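You operate a simulated robot arm through the tools that you are given. There is no shell and no other tool.

Carry out the task below with a simulated robot arm. There is one attempt and no reset: what you move stays moved.

## Task
Stand both tubes in the orange tray and cap them there.
Fine: black cap on the red tube, grey cap on the white tube; one tube to a cell, the red tube in the short cell. Set down upright: red tube, white tube.

It is judged by the outcome, as a careful person would: the job done as asked, and still so three seconds after it is handed in. It fails if anything else is knocked over, pushed out of place, dropped, spilled or broken. A push-on lid holds only when it is set on centred and level and pressed home; a screw cap is set on level and turned clockwise until tight.

## Robot
A 5-joint arm with a two-finger parallel gripper, fixed in place. Base frame: the origin is at the foot of the arm, x ahead of it, y to its left, z up; the work surface is at about z = 0. Lengths are in m, angles in degrees, forces in N, time in s.
With the tool pointing down near the work surface it reaches from about 0.26 to 0.68 m from the base axis. Its first joint turns from -66.0 to 66.0 degrees. The tool tilts only in the upright plane through the base axis and itself; it spins freely about its own axis. Payload 2.9 kg.
Tool frame: the origin (TCP) lies between the finger pads and is the grasp point; the fingertips stand 0.03 m ahead of it; z points along the fingers, y is the line along which they close. The gripper opens to 0.11 m. The fingers are 0.02 m wide and 0.01 m thick; the gripper's body (0.048 by 0.112 m) begins 0.055 m behind the TCP.
Orientation is told as [roll, pitch, yaw] about the base's x, y, z axes, in that order, counted from this pose: with the fingers straight down and closing along the base's y, the tool's x points along the base's -x, its y along +y and its z along -z.

## Interface
- The arm moves only by the tool apply_moves. Its argument "increments" is one flat list of numbers, 7 for each row, row after row: the closure in counts, from 0 (fully open) to 255 (shut), then the shift along the tool's x, y, z in units of 100 mm (1.0 is 100 mm), then the turn, a rotation vector about the tool's x, y, z in units of 60 degrees (1.0 is 60 degrees). In form: [jaw, x, y, z, ax, ay, az, jaw, x, y, z, ax, ay, az, ...]. A call has 1 to 20 rows; each row is the pose to reach, as a shift and turn from the pose commanded when the call began, along the tool's axes at that moment. A call with a number of a shift or a turn outside -1 to 1 is refused whole. Each row takes 0.2 s and may step no farther than 0.05 m and 8.6 degrees from the row before; otherwise, or with a gripper value out of range, the whole call is refused. Where a pose cannot be reached the arm comes as near as it can. A force on the tool above 40 N (or 10 N above the force at the start of the call, whichever is more), or a blocked arm, ends the call early, and 0.2 s more pass. Each finger travels about 0.108 m/s and halts on what it meets, pressing with about 32 N; the grip force reading is that of the motor and also rises with nothing between the fingers. The clock runs only during rows and for 0.2 s after the last one: add rows that repeat a pose to give the fingers time. The reply holds the time, the measured pose of the TCP, the force on the tool along the base axes, the opening and the grip force, in the units named above and with some noise, with the torque about the TCP (base axes, N m) and any sound that the robot's microphone picked up.
- Cameras (640 x 400 px; columns grow to the right, rows downward): "scene" is fixed at [0.0175, -0.4378, 0.6174]; the picture's right is [0.91, -0.41, 0.00], its down [-0.18, -0.40, -0.90] and it looks along [0.36, 0.82, -0.44] (base axes); focal length 347 px, centre (320, 200). "wrist" rides on the gripper at [0.072, 0.017, -0.103] in the tool frame; the picture's right is [-0.23, 0.97, 0.00], its down [-0.76, -0.18, -0.62] and it looks along [-0.61, -0.14, 0.78] (tool axes); focal length 222 px, centre (320, 200). There is no depth. A picture from a camera that has moved, and an enlarged one, comes with that camera's place and axes in the base frame and with its lens.
- get_image(camera): a new picture of that camera. The clock stands still meanwhile.
- close_up(camera, box): a new picture of the part [left, top, right, bottom] of that camera's present view, enlarged. The clock stands still meanwhile.
- sign_off(): hands the job in; it is judged then, once.

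Places have to be worked out from the pictures, the camera data and where the tool is seen. Open the gripper and draw the arm clear of the work before you hand the job in, unless the task says otherwise.

The tools are called after "Request:" as name(argument=value, ...) on one line, values as JSON. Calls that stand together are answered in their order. apply_moves: Moves the arm, as the interface text tells. Its arguments: {"type":"object","properties":{"increments":{"type":"array"}},"required":["increments"]} The other tools are called the same way: get_image (camera) takes a picture; close_up (camera, box) takes an enlarged picture of a part of a camera's view; sign_off () hands the job in.

At the start:

```text
clock: 0.0
ee_pos: [0.2859, 0.2206, 0.4332]
tcp_rot: [-0.1, -0.1, 0.0]
contact_force: [-0.2, -0.2, 0.4]
wrist_torque: [-0.03, 0.01, 0.02]
grip_width: 0.1099
grip_force: 0.1
```

scene: 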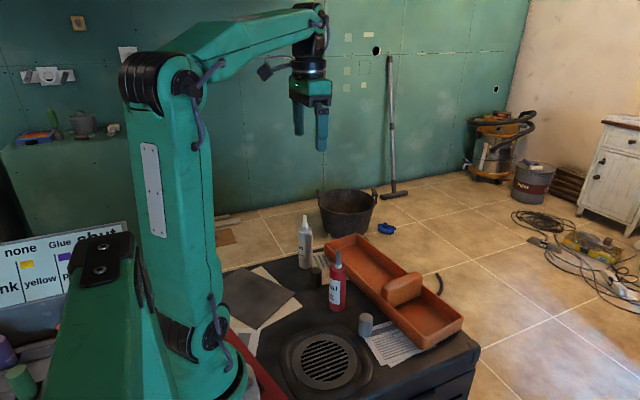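
wrist: 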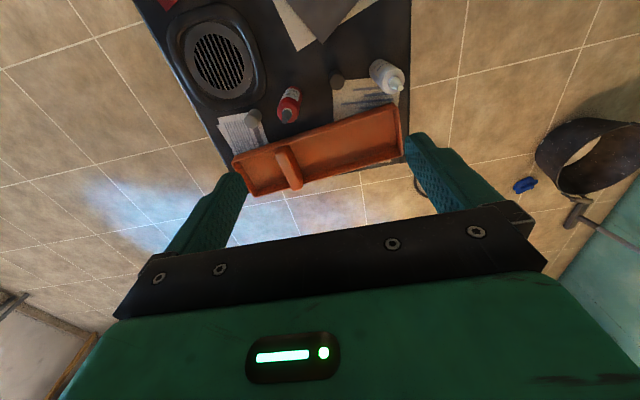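

I start by looking closely at the work area from both cameras.

Request:
close_up(camera="scene", box=[270, 200, 480, 380])

Request:
close_up(camera="wrist", box=[200, 30, 440, 210])

Request:
close_up(camera="scene", box=[0, 200, 140, 320])

```text
2.22 times, centred on (375, 290) of scene
camera zoom: at [0.0175, -0.4378, 0.6174], right [0.91, -0.41, 0.0], down [-0.18, -0.4, -0.9], along [0.36, 0.82, -0.44], focal length 770 px, centre (198, 0)
```

zoom: 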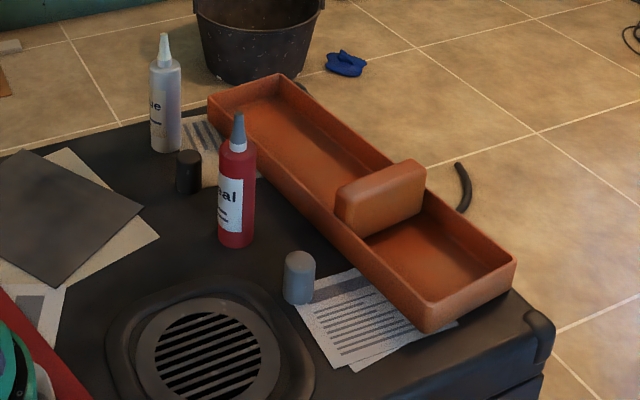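

```text
2.22 times, centred on (320, 120) of wrist
camera zoom: at [0.2119, 0.2382, 0.5386], right [0.23, 0.97, 0.0], down [0.76, -0.18, 0.62], along [0.61, -0.14, -0.78], focal length 494 px, centre (320, 378)
```

zoom: 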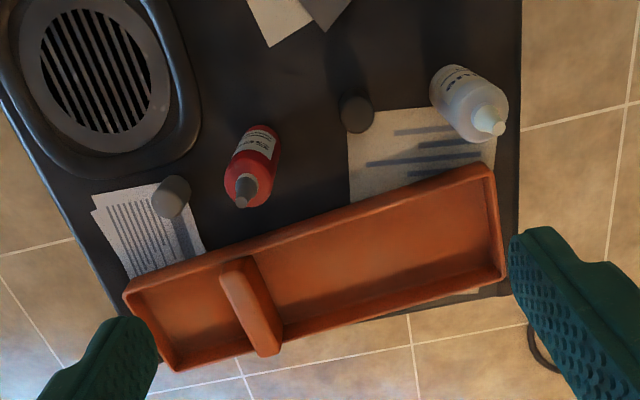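

```text
3.33 times, centred on (70, 260) of scene
camera zoom: at [0.0175, -0.4378, 0.6174], right [0.91, -0.41, 0.0], down [-0.18, -0.4, -0.9], along [0.36, 0.82, -0.44], focal length 1155 px, centre (1153, 0)
```

zoom: 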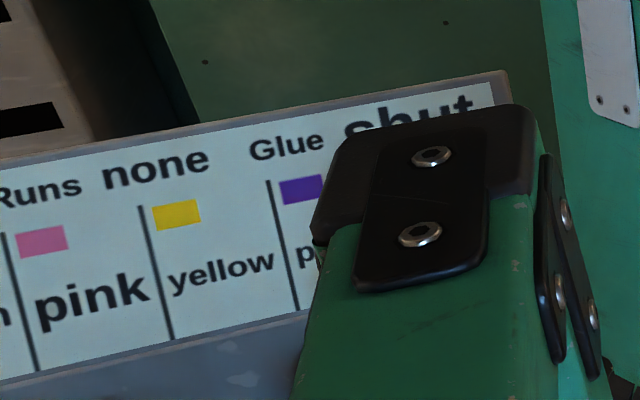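

The two tubes are upright with nozzles (red about (0.326, 0.148), white about (0.316, 0.33)), with the black cap near (0.309, 0.239) and the grey cap near (0.343, 0.04). The tray runs along y at x of about 0.39–0.55. I'll lower the arm a bit to get a better wrist view, keeping well above the tubes.

Request:
apply_moves(increments=[0, 0, -0.2, 0.33, 0, 0, 0, 0, 0, -0.45, 0.66, 0, 0, 0, 0, 0, -0.7, 1.0, 0, 0, 0, 0, 0, -0.7, 1.0, 0, 0, 0])

```text
clock: 1.0
ee_pos: [0.2876, 0.15, 0.3361]
tcp_rot: [0.1, 0.0, 0.0]
contact_force: [0.2, -0.1, -0.4]
wrist_torque: [-0.02, 0.0, 0.05]
grip_width: 0.1098
grip_force: 0.0
```

The arm is at (0.288, 0.150, 0.336). I take a wrist picture for better localisation.

Request:
get_image(camera="wrist")

Request:
close_up(camera="wrist", box=[200, 0, 440, 150])

Request:
close_up(camera="scene", box=[320, 230, 400, 280])

Request:
close_up(camera="scene", box=[290, 210, 350, 310])

```text
taken
camera wrist: at [0.2137, 0.1674, 0.4396], right [0.23, 0.97, 0.0], down [0.76, -0.18, 0.62], along [0.61, -0.14, -0.78], focal length 222 px, centre (320, 200)
```

wrist: 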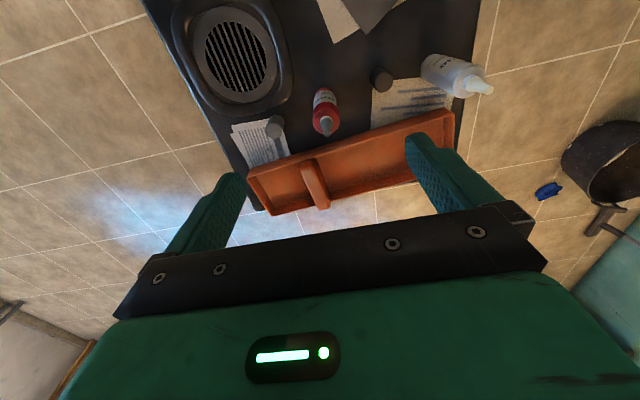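

```text
2.67 times, centred on (320, 75) of wrist
camera zoom: at [0.2137, 0.1674, 0.4396], right [0.23, 0.97, 0.0], down [0.76, -0.18, 0.62], along [0.61, -0.14, -0.78], focal length 592 px, centre (320, 533)
```

zoom: 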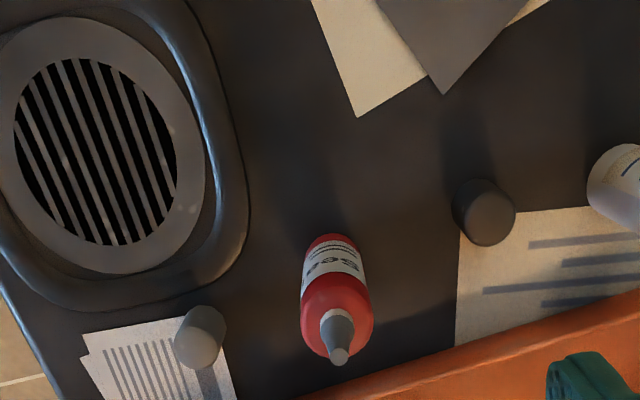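

```text
8.00 times, centred on (360, 255) of scene
camera zoom: at [0.0175, -0.4378, 0.6174], right [0.91, -0.41, 0.0], down [-0.18, -0.4, -0.9], along [0.36, 0.82, -0.44], focal length 2773 px, centre (0, -240)
```

zoom: 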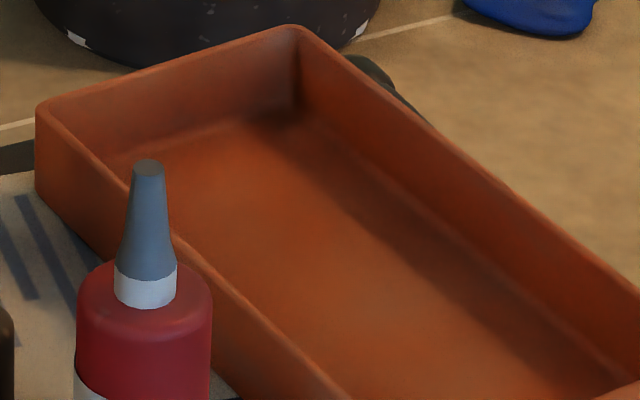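

```text
4.00 times, centred on (320, 260) of scene
camera zoom: at [0.0175, -0.4378, 0.6174], right [0.91, -0.41, 0.0], down [-0.18, -0.4, -0.9], along [0.36, 0.82, -0.44], focal length 1386 px, centre (320, -40)
```

zoom: 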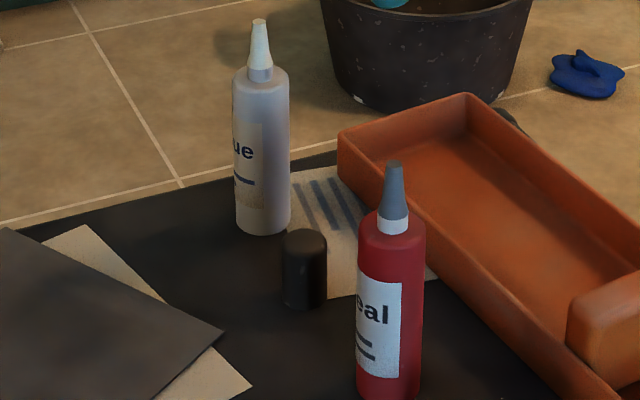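

The tubes have smooth necks and tapered nozzles with no visible thread, so the caps look push-on. Next I hover over the red tube (estimated at (0.328, 0.150)) with the fingertips at about z = 0.206, clear of its 0.16 m top, to measure it precisely.

Request:
apply_moves(increments=[0, -0.14, 0, 0.33, 0, 0, 0, 0, -0.28, 0, 0.66, 0, 0, 0, 0, -0.4, 0, 1.0, 0, 0, 0, 0, -0.4, 0, 1.0, 0, 0, 0])

Request:
get_image(camera="wrist")

Request:
close_up(camera="wrist", box=[240, 20, 400, 120])

```text
clock: 2.0
ee_pos: [0.3243, 0.1513, 0.2327]
tcp_rot: [0.0, 0.0, 0.0]
contact_force: [0.0, 0.2, -0.1]
wrist_torque: [0.01, -0.03, 0.0]
grip_width: 0.1101
grip_force: 0.0
```

```text
taken
camera wrist: at [0.2508, 0.1676, 0.3368], right [0.23, 0.97, 0.0], down [0.76, -0.18, 0.62], along [0.61, -0.14, -0.78], focal length 222 px, centre (320, 200)
```

wrist: 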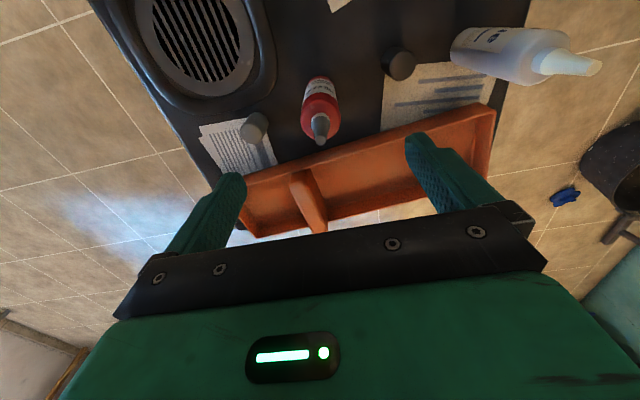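

```text
4.00 times, centred on (320, 70) of wrist
camera zoom: at [0.2508, 0.1676, 0.3368], right [0.23, 0.97, 0.0], down [0.76, -0.18, 0.62], along [0.61, -0.14, -0.78], focal length 888 px, centre (320, 720)
```

zoom: 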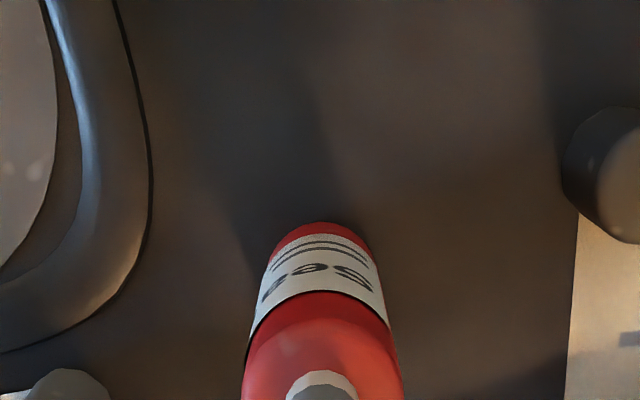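

The red tube's axis sits on column 320, so it is laterally aligned with the tool axis in this view. I spin the tool 60° to get a second view direction and fix the tube's position along the other axis.

Request:
apply_moves(increments=[0, 0, 0, 0, 0, 0, 0.142, 0, 0, 0, 0, 0, 0, 0.285, 0, 0, 0, 0, 0, 0, 0.428, 0, 0, 0, 0, 0, 0, 0.571, 0, 0, 0, 0, 0, 0, 0.714, 0, 0, 0, 0, 0, 0, 0.857, 0, 0, 0, 0, 0, 0, 1.0, 0, 0, 0, 0, 0, 0, 1.0])

Request:
get_image(camera="wrist")

Request:
close_up(camera="wrist", box=[240, 60, 400, 160])

```text
clock: 3.8
ee_pos: [0.3242, 0.1535, 0.2338]
tcp_rot: [0.1, 0.1, -60.2]
contact_force: [0.5, 0.4, -0.1]
wrist_torque: [0.03, 0.0, 0.0]
grip_width: 0.11
grip_force: 0.0
```

```text
taken
camera wrist: at [0.3022, 0.2233, 0.338], right [0.96, 0.29, 0.0], down [0.23, -0.75, 0.62], along [0.18, -0.6, -0.78], focal length 222 px, centre (320, 200)
```

wrist: 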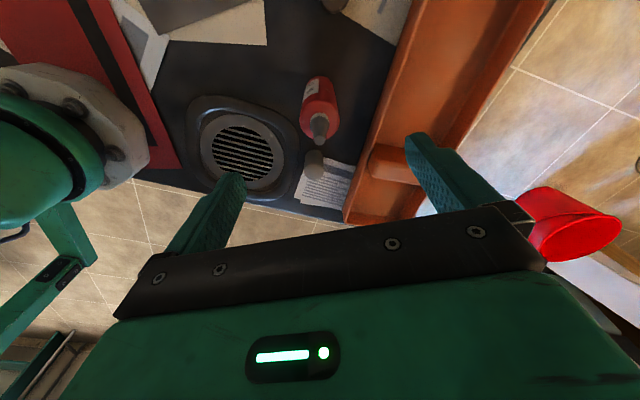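

```text
4.00 times, centred on (320, 110) of wrist
camera zoom: at [0.3022, 0.2233, 0.338], right [0.96, 0.29, 0.0], down [0.23, -0.75, 0.62], along [0.18, -0.6, -0.78], focal length 888 px, centre (320, 560)
```

zoom: 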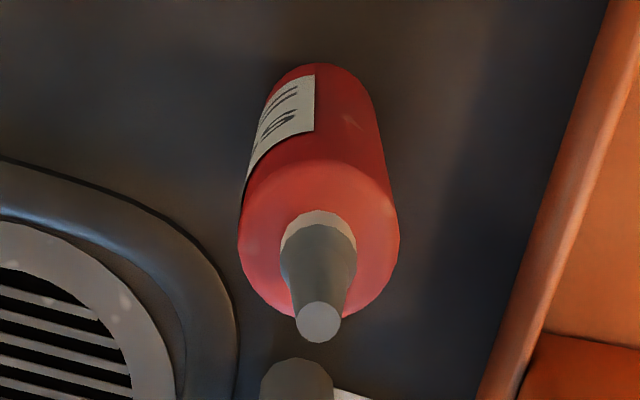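

Both views put the red tube at about (0.3237, 0.1505), 2 mm from the tool axis, with its tip at z of about 0.165 and its shoulder at about 0.12. I correct that offset and descend 100 mm with the jaws open.

Request:
apply_moves(increments=[0, -0.019, -0.0075, 0.25, 0, 0, 0, 0, -0.019, -0.0075, 0.5, 0, 0, 0, 0, -0.019, -0.0075, 0.75, 0, 0, 0, 0, -0.019, -0.0075, 1.0, 0, 0, 0, 0, -0.019, -0.0075, 1.0, 0, 0, 0])

Request:
get_image(camera="wrist")

Request:
close_up(camera="scene", box=[270, 200, 430, 320])

```text
clock: 5.0
ee_pos: [0.3267, 0.1487, 0.1323]
tcp_rot: [0.0, -0.1, -59.9]
contact_force: [-0.1, 0.4, 0.8]
wrist_torque: [0.03, 0.01, 0.02]
grip_width: 0.1102
grip_force: 0.0
```

```text
taken
camera wrist: at [0.3034, 0.2203, 0.2374], right [0.96, 0.29, 0.0], down [0.23, -0.75, 0.62], along [0.18, -0.6, -0.78], focal length 222 px, centre (320, 200)
```

wrist: 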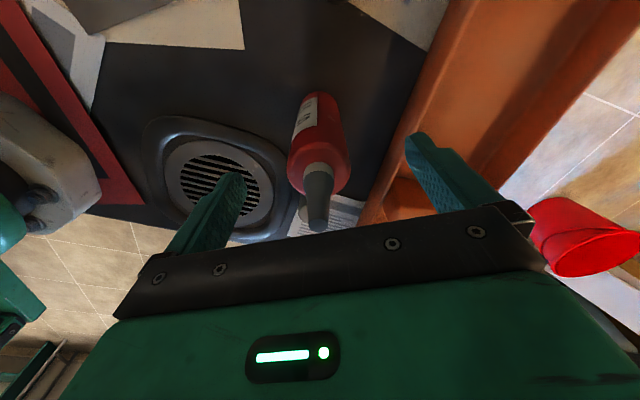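

```text
3.33 times, centred on (350, 260) of scene
camera zoom: at [0.0175, -0.4378, 0.6174], right [0.91, -0.41, 0.0], down [-0.18, -0.4, -0.9], along [0.36, 0.82, -0.44], focal length 1155 px, centre (220, 0)
```

zoom: 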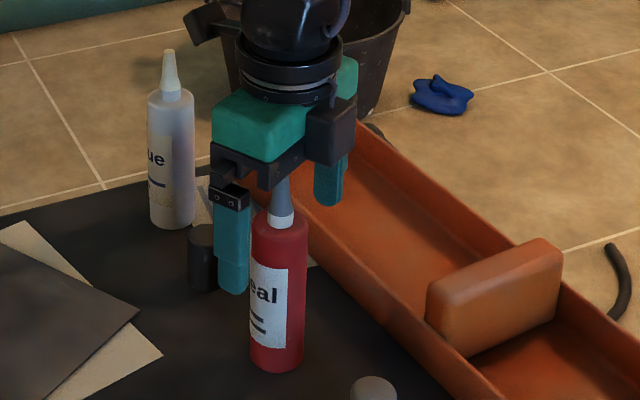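

The tip is at about z = 0.166 with roughly 20 mm of palm clearance, and the tube is centred within 1 mm. I descend 15 mm more with a small correction, then close the jaws on the upper body.

Request:
apply_moves(increments=[0, 0.01, -0.006, 0.08, 0, 0, 0, 0, 0.01, -0.006, 0.15, 0, 0, 0, 0, 0.01, -0.006, 0.15, 0, 0, 0, 190, 0.01, -0.006, 0.15, 0, 0, 0, 190, 0.01, -0.006, 0.15, 0, 0, 0, 190, 0.01, -0.006, 0.15, 0, 0, 0, 190, 0.01, -0.006, 0.15, 0, 0, 0])

Request:
get_image(camera="wrist")

Request:
close_up(camera="scene", box=[270, 200, 430, 320])

```text
clock: 6.6
ee_pos: [0.3263, 0.1493, 0.1187]
tcp_rot: [0.0, 0.0, -60.0]
contact_force: [0.6, 0.8, -0.6]
wrist_torque: [0.0, 0.01, 0.02]
grip_width: 0.0389
grip_force: 31.6
```

```text
taken
camera wrist: at [0.3026, 0.2212, 0.2231], right [0.96, 0.29, 0.0], down [0.23, -0.75, 0.62], along [0.18, -0.6, -0.78], focal length 222 px, centre (320, 200)
```

wrist: 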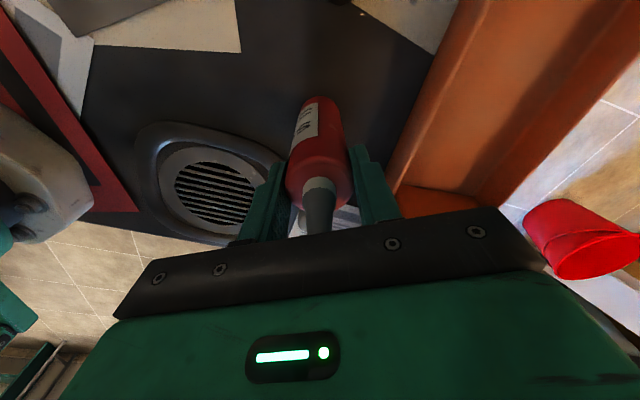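

```text
3.33 times, centred on (350, 260) of scene
camera zoom: at [0.0175, -0.4378, 0.6174], right [0.91, -0.41, 0.0], down [-0.18, -0.4, -0.9], along [0.36, 0.82, -0.44], focal length 1155 px, centre (220, 0)
```

zoom: 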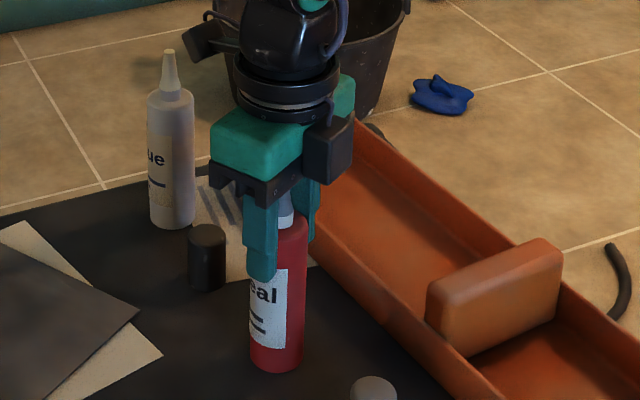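

The red tube is held (width 0.0389 m). I lift it 100 mm and look closely at the tray's short cell to fix its position.

Request:
apply_moves(increments=[190, 0, 0, -0.1, 0, 0, 0, 190, 0, 0, -0.4, 0, 0, 0, 190, 0, 0, -0.7, 0, 0, 0, 190, 0, 0, -1.0, 0, 0, 0, 190, 0, 0, -1.0, 0, 0, 0])

Request:
get_image(camera="wrist")

Request:
close_up(camera="scene", box=[360, 260, 480, 360])

Request:
close_up(camera="scene", box=[270, 200, 430, 320])

```text
clock: 7.8
ee_pos: [0.3241, 0.1501, 0.2206]
tcp_rot: [0.0, 0.0, -60.0]
contact_force: [-0.5, 0.3, -2.2]
wrist_torque: [0.01, -0.03, 0.01]
grip_width: 0.0387
grip_force: 32.2
```

```text
taken
camera wrist: at [0.3015, 0.2214, 0.3245], right [0.96, 0.29, 0.0], down [0.23, -0.75, 0.62], along [0.18, -0.6, -0.78], focal length 222 px, centre (320, 200)
```

wrist: 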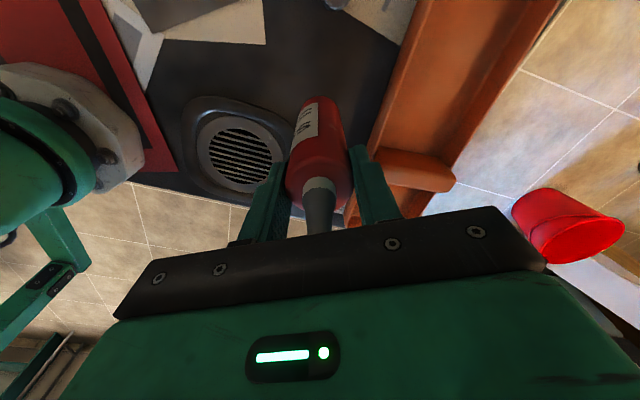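

```text
4.00 times, centred on (420, 310) of scene
camera zoom: at [0.0175, -0.4378, 0.6174], right [0.91, -0.41, 0.0], down [-0.18, -0.4, -0.9], along [0.36, 0.82, -0.44], focal length 1386 px, centre (-80, -240)
```

zoom: 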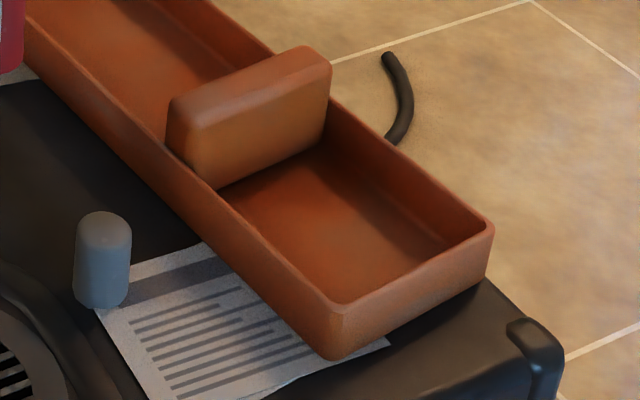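

```text
3.33 times, centred on (350, 260) of scene
camera zoom: at [0.0175, -0.4378, 0.6174], right [0.91, -0.41, 0.0], down [-0.18, -0.4, -0.9], along [0.36, 0.82, -0.44], focal length 1155 px, centre (220, 0)
```

zoom: 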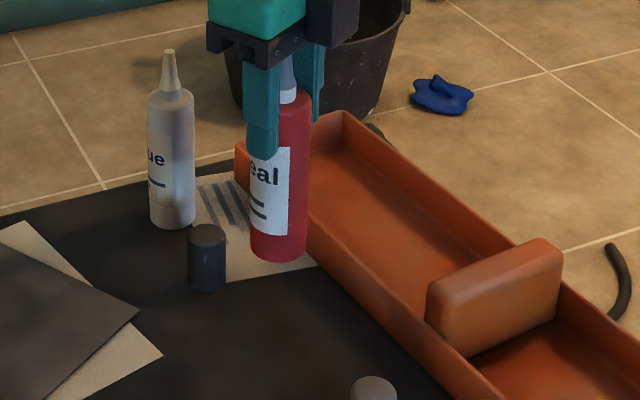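

The short cell spans roughly 0.11 × 0.10 m with its centre near (0.485, 0.026). The rim is about 0.036 high and the divider about 0.065. I carry the tube there in two moves at a safe height, with its bottom at about z = 0.10.

Request:
apply_moves(increments=[190, -0.25, 0.1, 0, 0, 0, 0, 190, -0.5, 0.2, 0, 0, 0, 0, 190, -0.75, 0.3, 0, 0, 0, 0, 190, -0.95, 0.388, 0, 0, 0, 0, 190, -0.95, 0.388, 0, 0, 0, 0])

Request:
apply_moves(increments=[190, -0.25, 0.1, 0, 0, 0, 0, 190, -0.5, 0.2, 0, 0, 0, 0, 190, -0.75, 0.3, 0, 0, 0, 0, 190, -0.947, 0.387, 0, 0, 0, 0, 190, -0.947, 0.387, 0, 0, 0, 0])

Request:
get_image(camera="scene")

Request:
get_image(camera="wrist")

```text
clock: 9.0
ee_pos: [0.4061, 0.0881, 0.2196]
tcp_rot: [0.0, -0.1, -60.0]
contact_force: [-0.5, 0.3, -2.2]
wrist_torque: [0.02, -0.01, -0.01]
grip_width: 0.0389
grip_force: 31.9
```

```text
clock: 10.2
ee_pos: [0.4874, 0.026, 0.2182]
tcp_rot: [0.0, -0.1, -60.0]
contact_force: [0.0, -0.5, -2.0]
wrist_torque: [0.05, -0.04, 0.01]
grip_width: 0.0389
grip_force: 32.0
```

```text
taken
```

scene: 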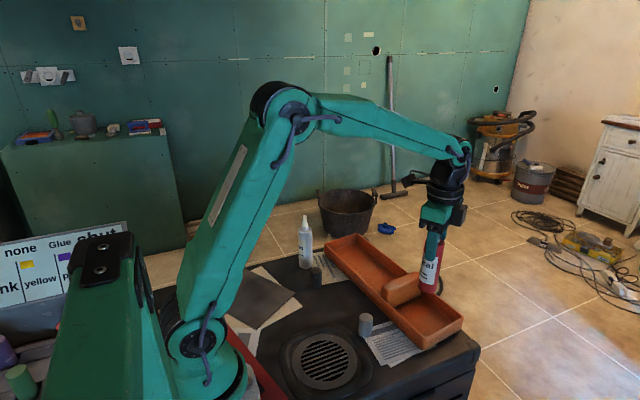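

```text
taken
camera wrist: at [0.4653, 0.0975, 0.3232], right [0.96, 0.29, 0.0], down [0.23, -0.75, 0.62], along [0.18, -0.6, -0.78], focal length 222 px, centre (320, 200)
```

wrist: 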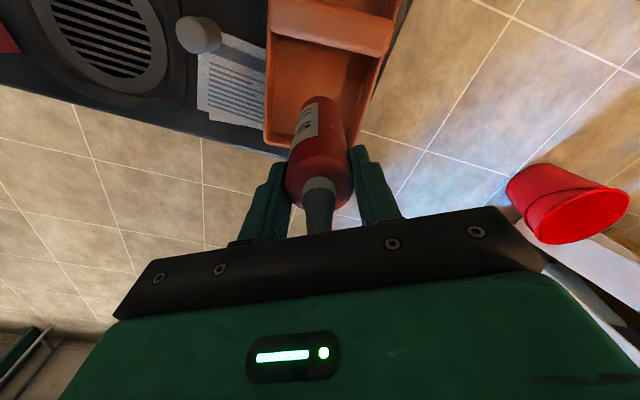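

The TCP is at about (0.487, 0.027) and the picture shows the tube centred over the short cell. I lower it 85 mm, so the bottom stops about 10 mm above the tray floor, and check the forces.

Request:
apply_moves(increments=[190, 0, 0, 0.25, 0, 0, 0, 190, 0, 0, 0.5, 0, 0, 0, 190, 0, 0, 0.7, 0, 0, 0, 190, 0, 0, 0.85, 0, 0, 0, 190, 0, 0, 0.85, 0, 0, 0])

Request:
close_up(camera="scene", box=[360, 230, 500, 350])

```text
clock: 11.4
ee_pos: [0.4874, 0.025, 0.1352]
tcp_rot: [0.0, 0.0, -60.0]
contact_force: [-0.1, 0.6, -1.8]
wrist_torque: [0.0, 0.0, -0.03]
grip_width: 0.039
grip_force: 32.0
```

```text
3.33 times, centred on (430, 290) of scene
camera zoom: at [0.0176, -0.4378, 0.6174], right [0.91, -0.41, 0.0], down [-0.18, -0.4, -0.9], along [0.36, 0.82, -0.44], focal length 1155 px, centre (-47, -100)
```

zoom: 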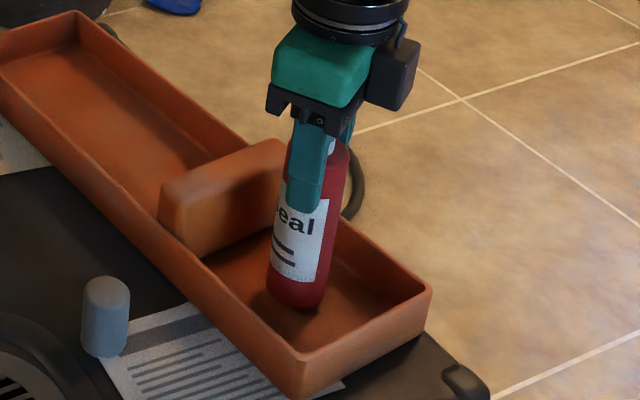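

The tube bottom is about 15 mm above the table plane and forces are quiet. I lower in small steps to find the tray floor.

Request:
apply_moves(increments=[190, 0, 0, 0.03, 0, 0, 0, 190, 0, 0, 0.06, 0, 0, 0, 190, 0, 0, 0.08, 0, 0, 0, 190, 0, 0, 0.08, 0, 0, 0])

```text
clock: 12.4
ee_pos: [0.4862, 0.0251, 0.1265]
tcp_rot: [0.0, 0.0, -60.0]
contact_force: [0.4, 0.5, -1.6]
wrist_torque: [0.0, -0.03, -0.01]
grip_width: 0.0389
grip_force: 32.0
```

No contact yet (only the tube's weight of about 2 N). I continue in 1 mm steps.

Request:
apply_moves(increments=[190, 0, 0, 0.01, 0, 0, 0, 190, 0, 0, 0.02, 0, 0, 0, 190, 0, 0, 0.02, 0, 0, 0])

Request:
apply_moves(increments=[190, 0, 0, 0.01, 0, 0, 0, 190, 0, 0, 0.01, 0, 0, 0])

```text
clock: 13.2
ee_pos: [0.4856, 0.0247, 0.124]
tcp_rot: [0.0, 0.0, -60.0]
contact_force: [-0.2, -0.1, -1.3]
wrist_torque: [-0.02, -0.01, -0.02]
grip_width: 0.0387
grip_force: 32.3
```

```text
clock: 13.8
ee_pos: [0.4864, 0.0245, 0.1248]
tcp_rot: [0.1, 0.1, -60.0]
contact_force: [-3.4, -0.7, 7.6]
wrist_torque: [-0.08, 0.28, 0.05]
grip_width: 0.0388
grip_force: 31.8
```

Contact is made: +7.6 N upward, so the tube stands on the floor. I ease up 0.6 mm to unload it, then open the jaws gently.

Request:
apply_moves(increments=[190, 0, 0, -0.006, 0, 0, 0, 190, 0, 0, -0.006, 0, 0, 0, 150, 0, 0, -0.006, 0, 0, 0, 100, 0, 0, -0.006, 0, 0, 0, 0, 0, 0, -0.006, 0, 0, 0, 0, 0, 0, -0.006, 0, 0, 0, 0, 0, 0, -0.006, 0, 0, 0])

Request:
get_image(camera="wrist")

Request:
close_up(camera="scene", box=[360, 230, 500, 350])

```text
clock: 15.4
ee_pos: [0.486, 0.0235, 0.1236]
tcp_rot: [-0.1, -0.1, -60.0]
contact_force: [-0.2, 0.2, 0.2]
wrist_torque: [-0.03, 0.0, 0.01]
grip_width: 0.1103
grip_force: 0.0
```

```text
taken
camera wrist: at [0.4636, 0.0949, 0.2282], right [0.96, 0.29, 0.0], down [0.23, -0.75, 0.62], along [0.18, -0.6, -0.78], focal length 222 px, centre (320, 200)
```

wrist: 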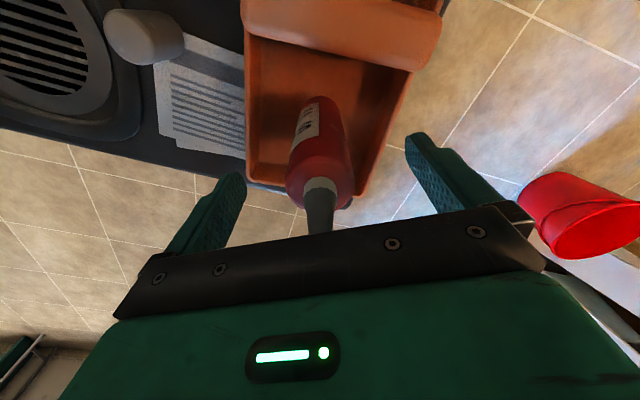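

```text
3.33 times, centred on (430, 290) of scene
camera zoom: at [0.0175, -0.4378, 0.6174], right [0.91, -0.41, 0.0], down [-0.18, -0.4, -0.9], along [0.36, 0.82, -0.44], focal length 1155 px, centre (-47, -100)
```

zoom: 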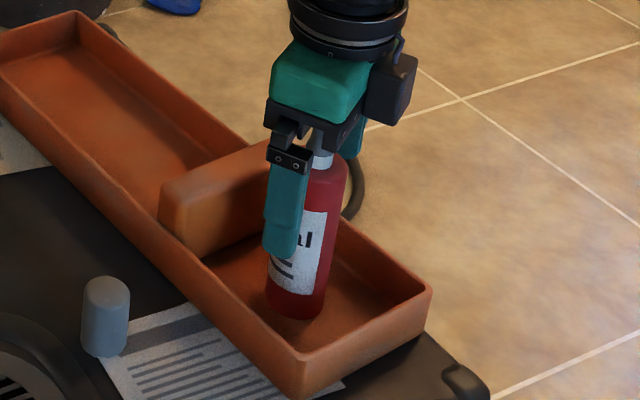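

The tube stands free in the short cell. I rise straight up 100 mm and take a measuring close-up of it for the later capping.

Request:
apply_moves(increments=[0, 0, 0, -0.2, 0, 0, 0, 0, 0, 0, -0.5, 0, 0, 0, 0, 0, 0, -0.8, 0, 0, 0, 0, 0, 0, -1.0, 0, 0, 0, 0, 0, 0, -1.0, 0, 0, 0])

Request:
get_image(camera="wrist")

Request:
close_up(camera="wrist", box=[240, 60, 400, 160])

```text
clock: 16.6
ee_pos: [0.4869, 0.0218, 0.2254]
tcp_rot: [0.0, 0.0, -60.1]
contact_force: [-1.1, -0.5, -0.4]
wrist_torque: [0.02, 0.0, -0.02]
grip_width: 0.11
grip_force: 0.1
```

```text
taken
camera wrist: at [0.4645, 0.0937, 0.3291], right [0.96, 0.29, 0.0], down [0.23, -0.75, 0.62], along [0.18, -0.6, -0.78], focal length 222 px, centre (320, 200)
```

wrist: 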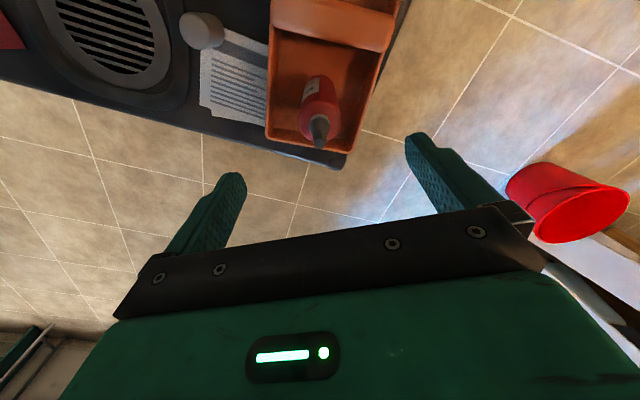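

```text
4.00 times, centred on (320, 110) of wrist
camera zoom: at [0.4645, 0.0937, 0.3291], right [0.96, 0.29, 0.0], down [0.23, -0.75, 0.62], along [0.18, -0.6, -0.78], focal length 888 px, centre (320, 560)
```

zoom: 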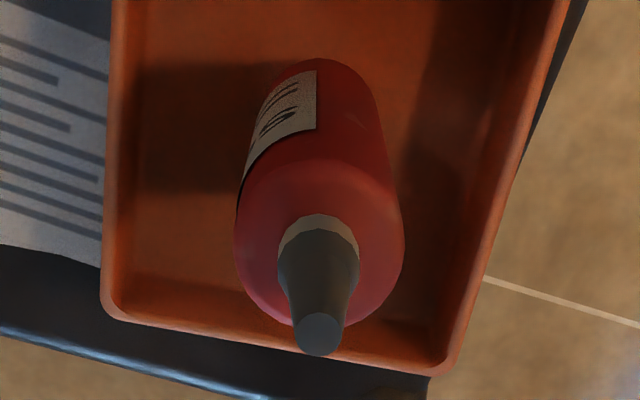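

The red tube stands at about (0.485, 0.0245) with its tip near z = 0.17. Now I travel at a safe height (fingertips above 0.2) to hover over the white tube near (0.313, 0.33).

Request:
apply_moves(increments=[0, 0.1, 0, -0.08, 0, 0, 0, 0, 0.4, 0, -0.15, 0, 0, 0, 0, 0.7, 0, -0.15, 0, 0, 0, 0, 1.0, 0, -0.15, 0, 0, 0])

Request:
apply_moves(increments=[0, 0.35, 0, 0, 0, 0, 0, 0, 0.7, 0, 0, 0, 0, 0, 0, 1.0, 0, 0, 0, 0, 0])

Request:
apply_moves(increments=[0, 0.35, 0, 0, 0, 0, 0, 0, 0.7, 0, 0, 0, 0, 0, 0, 1.0, 0, 0, 0, 0, 0])

Request:
apply_moves(increments=[0, 0.25, 0, 0, 0, 0, 0, 0, 0.5, 0, 0, 0, 0, 0, 0, 0.5, 0, 0, 0, 0, 0])

Request:
get_image(camera="wrist")

Request:
get_image(camera="scene")

```text
clock: 17.6
ee_pos: [0.4363, 0.1115, 0.2399]
tcp_rot: [0.1, 0.0, -60.0]
contact_force: [-0.2, -0.1, -0.5]
wrist_torque: [-0.01, -0.02, 0.03]
grip_width: 0.1101
grip_force: 0.0
```

```text
clock: 18.4
ee_pos: [0.3866, 0.1976, 0.2388]
tcp_rot: [0.0, 0.0, -60.0]
contact_force: [0.2, -0.1, 0.5]
wrist_torque: [-0.02, 0.02, 0.03]
grip_width: 0.11
grip_force: 0.1
```

```text
clock: 19.2
ee_pos: [0.3363, 0.2848, 0.2382]
tcp_rot: [0.0, 0.0, -60.0]
contact_force: [-0.7, -0.6, 0.1]
wrist_torque: [0.02, 0.02, 0.0]
grip_width: 0.1098
grip_force: 0.0
```

```text
clock: 20.0
ee_pos: [0.3113, 0.3276, 0.2379]
tcp_rot: [0.0, 0.0, -60.0]
contact_force: [0.6, 0.7, -0.5]
wrist_torque: [-0.02, 0.0, 0.01]
grip_width: 0.11
grip_force: 0.0
```

```text
taken
camera wrist: at [0.289, 0.399, 0.3418], right [0.96, 0.29, 0.0], down [0.23, -0.75, 0.62], along [0.18, -0.6, -0.78], focal length 222 px, centre (320, 200)
```

wrist: 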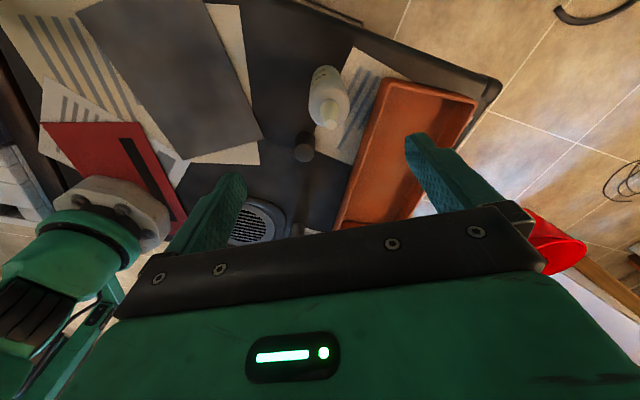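

```text
taken
```

scene: 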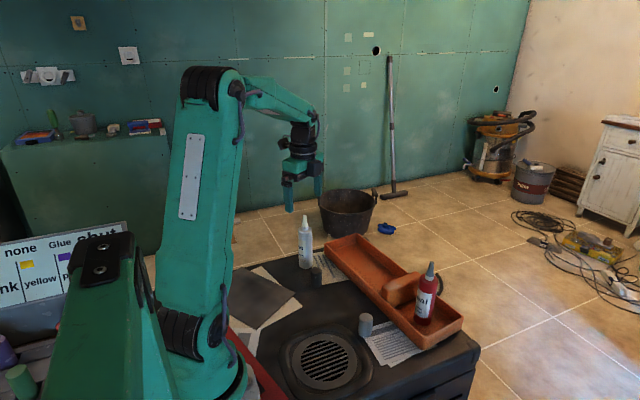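

The white tube is a little to the right of the tool axis in this view. I zoom in for measurement, including the black cap.

Request:
close_up(camera="wrist", box=[250, 60, 410, 160])

```text
4.00 times, centred on (330, 110) of wrist
camera zoom: at [0.289, 0.399, 0.3418], right [0.96, 0.29, 0.0], down [0.23, -0.75, 0.62], along [0.18, -0.6, -0.78], focal length 888 px, centre (280, 560)
```

zoom: 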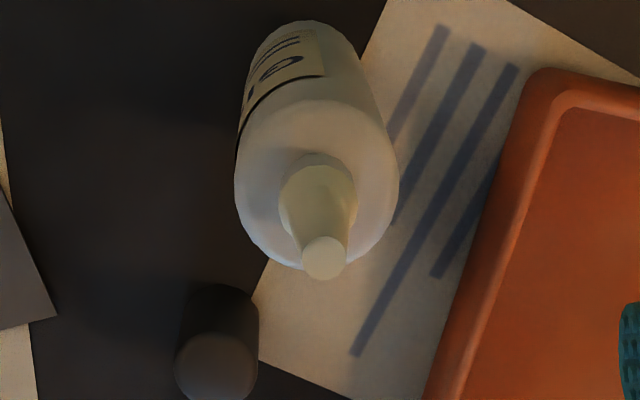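

The white tube is about (0.3154, 0.3405). I move the tool axis onto it while spinning back to yaw 0 for the second view direction.

Request:
apply_moves(increments=[0, 0.02, 0.03, 0, 0, 0, -0.142, 0, 0.04, 0.06, 0, 0, 0, -0.285, 0, 0.06, 0.08, 0, 0, 0, -0.428, 0, 0.079, 0.101, 0, 0, 0, -0.571, 0, 0.079, 0.101, 0, 0, 0, -0.714, 0, 0.079, 0.101, 0, 0, 0, -0.857, 0, 0.079, 0.101, 0, 0, 0, -1.0, 0, 0.079, 0.101, 0, 0, 0, -1.0])

Request:
get_image(camera="wrist")

Request:
close_up(camera="wrist", box=[240, 60, 400, 160])

```text
clock: 21.8
ee_pos: [0.3174, 0.3397, 0.2398]
tcp_rot: [0.0, 0.1, 0.2]
contact_force: [0.0, -0.9, -0.5]
wrist_torque: [0.0, 0.02, 0.02]
grip_width: 0.1097
grip_force: 0.2
```

```text
taken
camera wrist: at [0.2435, 0.3559, 0.3434], right [0.23, 0.97, 0.0], down [0.76, -0.18, 0.62], along [0.61, -0.14, -0.78], focal length 222 px, centre (320, 200)
```

wrist: 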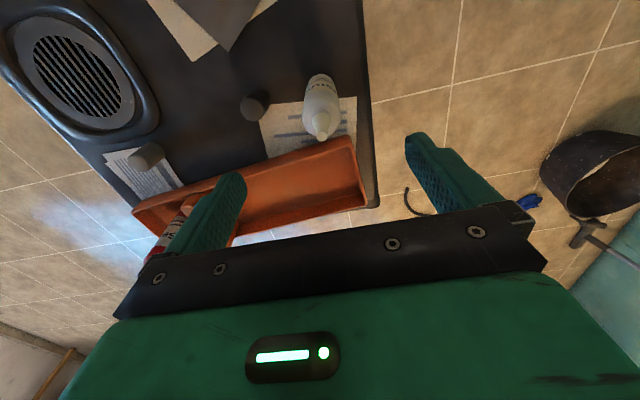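

```text
4.00 times, centred on (320, 110) of wrist
camera zoom: at [0.2435, 0.3559, 0.3434], right [0.23, 0.97, 0.0], down [0.76, -0.18, 0.62], along [0.61, -0.14, -0.78], focal length 888 px, centre (320, 560)
```

zoom: 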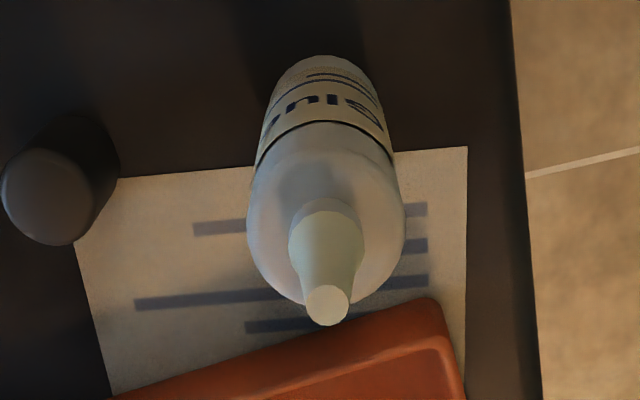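

Both views agree: white tube at (0.3153, 0.3405), tip at z of about 0.168. I correct 1.5 mm in y and descend 100 mm with open jaws.

Request:
apply_moves(increments=[0, 0.003, 0.015, 0.25, 0, 0, 0, 0, 0.003, 0.015, 0.5, 0, 0, 0, 0, 0.003, 0.015, 0.75, 0, 0, 0, 0, 0.003, 0.015, 1.0, 0, 0, 0, 0, 0.003, 0.015, 1.0, 0, 0, 0])

Request:
get_image(camera="wrist")

Request:
close_up(camera="scene", box=[250, 180, 390, 300])

```text
clock: 23.0
ee_pos: [0.3147, 0.3422, 0.1403]
tcp_rot: [0.0, 0.0, 0.0]
contact_force: [-0.4, -0.3, 0.7]
wrist_torque: [-0.01, -0.01, 0.0]
grip_width: 0.1098
grip_force: 0.1
```

```text
taken
camera wrist: at [0.2415, 0.3593, 0.2443], right [0.23, 0.97, 0.0], down [0.76, -0.18, 0.62], along [0.61, -0.14, -0.78], focal length 222 px, centre (320, 200)
```

wrist: 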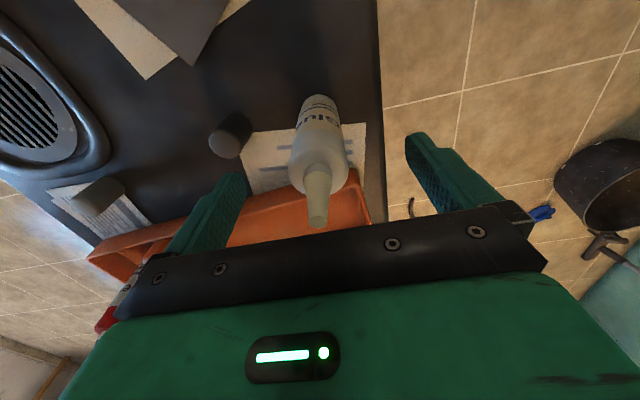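

```text
3.33 times, centred on (320, 240) of scene
camera zoom: at [0.0175, -0.4378, 0.6174], right [0.91, -0.41, 0.0], down [-0.18, -0.4, -0.9], along [0.36, 0.82, -0.44], focal length 1155 px, centre (320, 67)
```

zoom: 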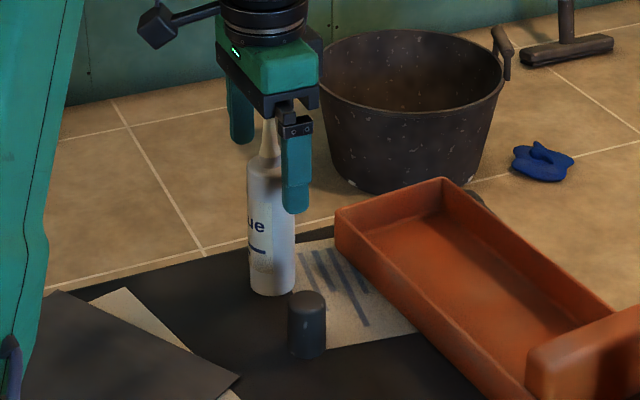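

The white tube is centred, with its tip at about z = 0.169 and 27 mm below the palm. I descend 20 mm and close on its upper body.

Request:
apply_moves(increments=[0, 0, -0.005, 0.1, 0, 0, 0, 0, 0, -0.005, 0.2, 0, 0, 0, 0, 0, -0.005, 0.2, 0, 0, 0, 190, 0, -0.005, 0.2, 0, 0, 0, 190, 0, -0.005, 0.2, 0, 0, 0, 190, 0, -0.005, 0.2, 0, 0, 0, 190, 0, -0.005, 0.2, 0, 0, 0])

Request:
get_image(camera="wrist")

Request:
close_up(camera="scene", box=[250, 180, 390, 300])

```text
clock: 24.6
ee_pos: [0.3156, 0.3427, 0.1189]
tcp_rot: [-0.1, 0.0, 0.0]
contact_force: [0.2, -0.3, -0.2]
wrist_torque: [-0.01, -0.01, -0.01]
grip_width: 0.039
grip_force: 32.0
```

```text
taken
camera wrist: at [0.2421, 0.3587, 0.2234], right [0.23, 0.97, 0.0], down [0.76, -0.18, 0.62], along [0.61, -0.14, -0.78], focal length 222 px, centre (320, 200)
```

wrist: 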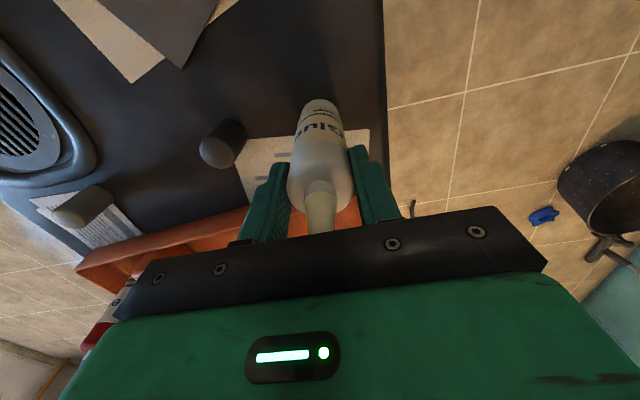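

```text
3.33 times, centred on (320, 240) of scene
camera zoom: at [0.0176, -0.4377, 0.6174], right [0.91, -0.41, 0.0], down [-0.18, -0.4, -0.9], along [0.36, 0.82, -0.44], focal length 1155 px, centre (320, 67)
```

zoom: 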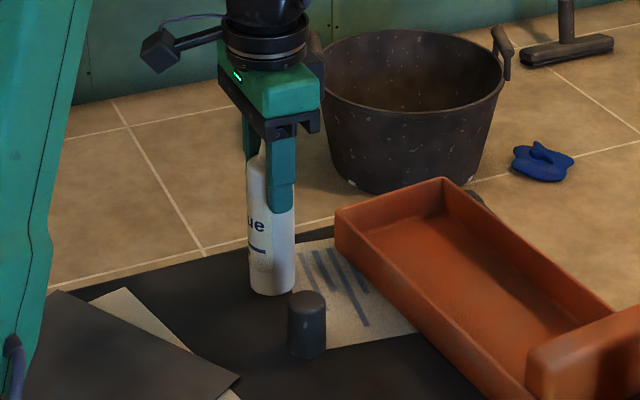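

The white tube is held. I lift it 100 mm and carry it over the long cell's centre, about (0.46, 0.245).

Request:
apply_moves(increments=[190, 0, 0, -0.1, 0, 0, 0, 190, 0, 0, -0.4, 0, 0, 0, 190, 0, 0, -0.7, 0, 0, 0, 190, 0, 0, -1.0, 0, 0, 0, 190, 0, 0, -1.0, 0, 0, 0])

Request:
apply_moves(increments=[190, -0.25, -0.16, 0, 0, 0, 0, 190, -0.5, -0.33, 0, 0, 0, 0, 190, -0.73, -0.485, 0, 0, 0, 0, 190, -0.73, -0.485, 0, 0, 0, 0])

Request:
apply_moves(increments=[190, -0.25, -0.16, 0, 0, 0, 0, 190, -0.5, -0.33, 0, 0, 0, 0, 190, -0.73, -0.485, 0, 0, 0, 0, 190, -0.73, -0.485, 0, 0, 0, 0])

Request:
get_image(camera="wrist")

Request:
get_image(camera="scene")

```text
clock: 25.8
ee_pos: [0.3156, 0.3393, 0.2156]
tcp_rot: [-0.1, 0.0, 0.1]
contact_force: [-0.9, 0.2, -2.4]
wrist_torque: [-0.03, -0.02, -0.02]
grip_width: 0.0386
grip_force: 32.0
```

```text
clock: 26.8
ee_pos: [0.3879, 0.2912, 0.218]
tcp_rot: [0.0, -0.1, 0.0]
contact_force: [0.2, -0.5, -1.9]
wrist_torque: [0.02, 0.03, -0.01]
grip_width: 0.0388
grip_force: 31.5
```

```text
clock: 27.8
ee_pos: [0.4606, 0.2443, 0.2195]
tcp_rot: [0.0, 0.0, 0.0]
contact_force: [-0.2, -0.2, -1.5]
wrist_torque: [-0.01, -0.01, -0.01]
grip_width: 0.0386
grip_force: 32.3
```

```text
taken
camera wrist: at [0.3874, 0.2603, 0.3233], right [0.23, 0.97, 0.0], down [0.76, -0.18, 0.62], along [0.61, -0.14, -0.78], focal length 222 px, centre (320, 200)
```

wrist: 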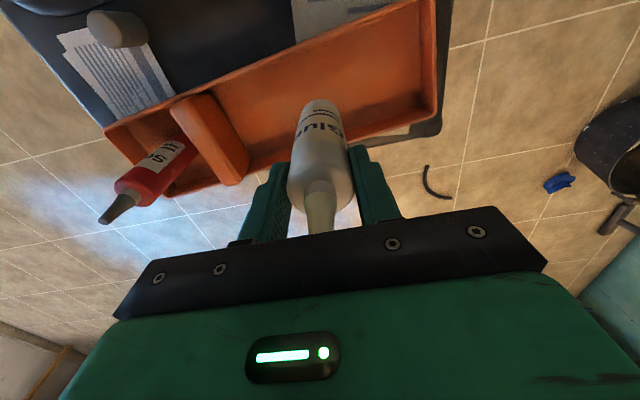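

```text
taken
```

scene: 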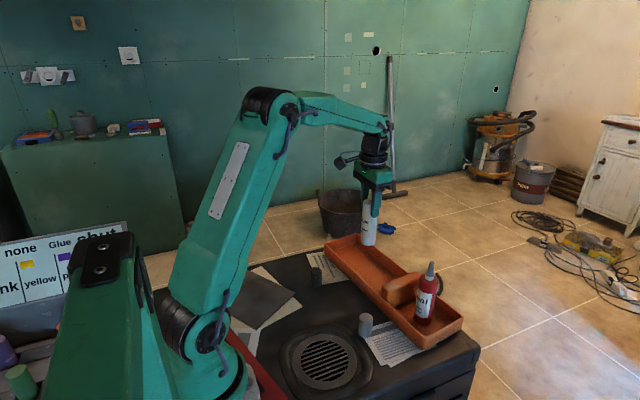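

The tube is over the long cell. I lower it 85 mm, then proceed in small steps until it touches the floor.

Request:
apply_moves(increments=[190, 0, 0, 0.25, 0, 0, 0, 190, 0, 0, 0.5, 0, 0, 0, 190, 0, 0, 0.7, 0, 0, 0, 190, 0, 0, 0.85, 0, 0, 0, 190, 0, 0, 0.85, 0, 0, 0])

Request:
apply_moves(increments=[190, 0, 0, 0.03, 0, 0, 0, 190, 0, 0, 0.06, 0, 0, 0, 190, 0, 0, 0.06, 0, 0, 0])

Request:
apply_moves(increments=[190, 0, 0, 0.01, 0, 0, 0, 190, 0, 0, 0.02, 0, 0, 0, 190, 0, 0, 0.02, 0, 0, 0])

```text
clock: 29.0
ee_pos: [0.4591, 0.2449, 0.1337]
tcp_rot: [0.0, 0.0, 0.1]
contact_force: [-0.7, -0.2, -1.9]
wrist_torque: [0.0, -0.02, 0.01]
grip_width: 0.0386
grip_force: 32.1
```

```text
clock: 29.8
ee_pos: [0.4605, 0.2437, 0.128]
tcp_rot: [0.0, 0.0, 0.0]
contact_force: [0.2, 0.5, -1.4]
wrist_torque: [0.02, -0.04, -0.02]
grip_width: 0.0388
grip_force: 32.3
```

```text
clock: 30.6
ee_pos: [0.4609, 0.2431, 0.124]
tcp_rot: [0.0, -0.1, 0.0]
contact_force: [-0.2, -0.1, -1.9]
wrist_torque: [-0.04, -0.02, 0.01]
grip_width: 0.0387
grip_force: 31.9
```

No contact yet at z = 0.124. I continue in 1 mm steps.

Request:
apply_moves(increments=[190, 0, 0, 0.01, 0, 0, 0, 190, 0, 0, 0.01, 0, 0, 0])

Request:
apply_moves(increments=[190, 0, 0, 0.01, 0, 0, 0, 190, 0, 0, 0.01, 0, 0, 0])

```text
clock: 31.2
ee_pos: [0.4608, 0.2435, 0.1248]
tcp_rot: [0.0, 0.0, -0.1]
contact_force: [-0.5, 0.2, -1.4]
wrist_torque: [-0.02, 0.01, -0.02]
grip_width: 0.0388
grip_force: 32.0
```

```text
clock: 31.8
ee_pos: [0.4609, 0.2438, 0.1255]
tcp_rot: [0.0, 0.0, -0.1]
contact_force: [-0.4, 0.0, -1.3]
wrist_torque: [-0.01, 0.01, -0.01]
grip_width: 0.0384
grip_force: 32.0
```

Still only weight on the sensor. I take another 1 mm step, and check between steps.

Request:
apply_moves(increments=[190, 0, 0, 0.01, 0, 0, 0, 190, 0, 0, 0.01, 0, 0, 0])

```text
clock: 32.4
ee_pos: [0.4608, 0.244, 0.124]
tcp_rot: [0.0, -0.1, -0.1]
contact_force: [-3.0, -1.5, 10.3]
wrist_torque: [-0.11, 0.44, -0.05]
grip_width: 0.0385
grip_force: 31.5
```

The white tube is on the floor (+10 N). I ease up 0.8 mm and open the jaws.

Request:
apply_moves(increments=[190, 0, 0, -0.008, 0, 0, 0, 190, 0, 0, -0.008, 0, 0, 0, 150, 0, 0, -0.008, 0, 0, 0, 100, 0, 0, -0.008, 0, 0, 0, 0, 0, 0, -0.008, 0, 0, 0, 0, 0, 0, -0.008, 0, 0, 0, 0, 0, 0, -0.008, 0, 0, 0])

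Request:
get_image(camera="wrist")

Request:
close_up(camera="scene", box=[300, 180, 480, 350])

```text
clock: 34.0
ee_pos: [0.4619, 0.245, 0.1247]
tcp_rot: [0.0, 0.0, 0.1]
contact_force: [-0.3, 0.9, 0.3]
wrist_torque: [-0.01, 0.01, 0.0]
grip_width: 0.1099
grip_force: 0.1
```

```text
taken
camera wrist: at [0.3883, 0.2612, 0.2278], right [0.23, 0.97, 0.0], down [0.76, -0.18, 0.62], along [0.61, -0.14, -0.78], focal length 222 px, centre (320, 200)
```

wrist: 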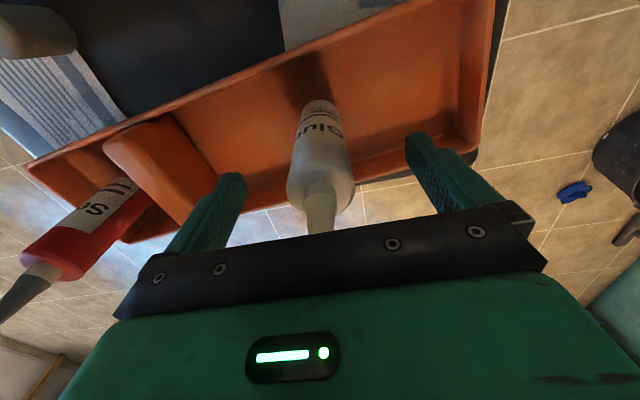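

```text
2.35 times, centred on (390, 265) of scene
camera zoom: at [0.0175, -0.4378, 0.6174], right [0.91, -0.41, 0.0], down [-0.18, -0.4, -0.9], along [0.36, 0.82, -0.44], focal length 816 px, centre (155, 47)
```

zoom: 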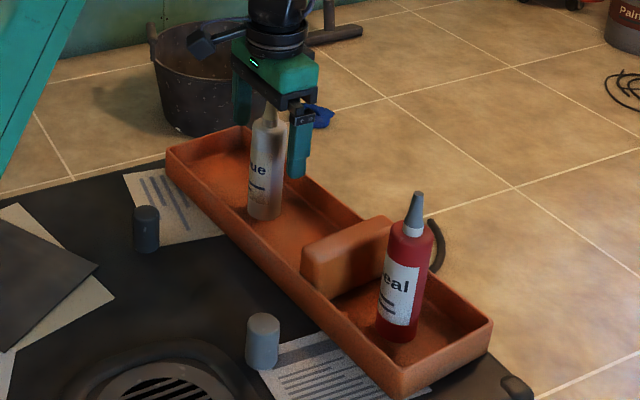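

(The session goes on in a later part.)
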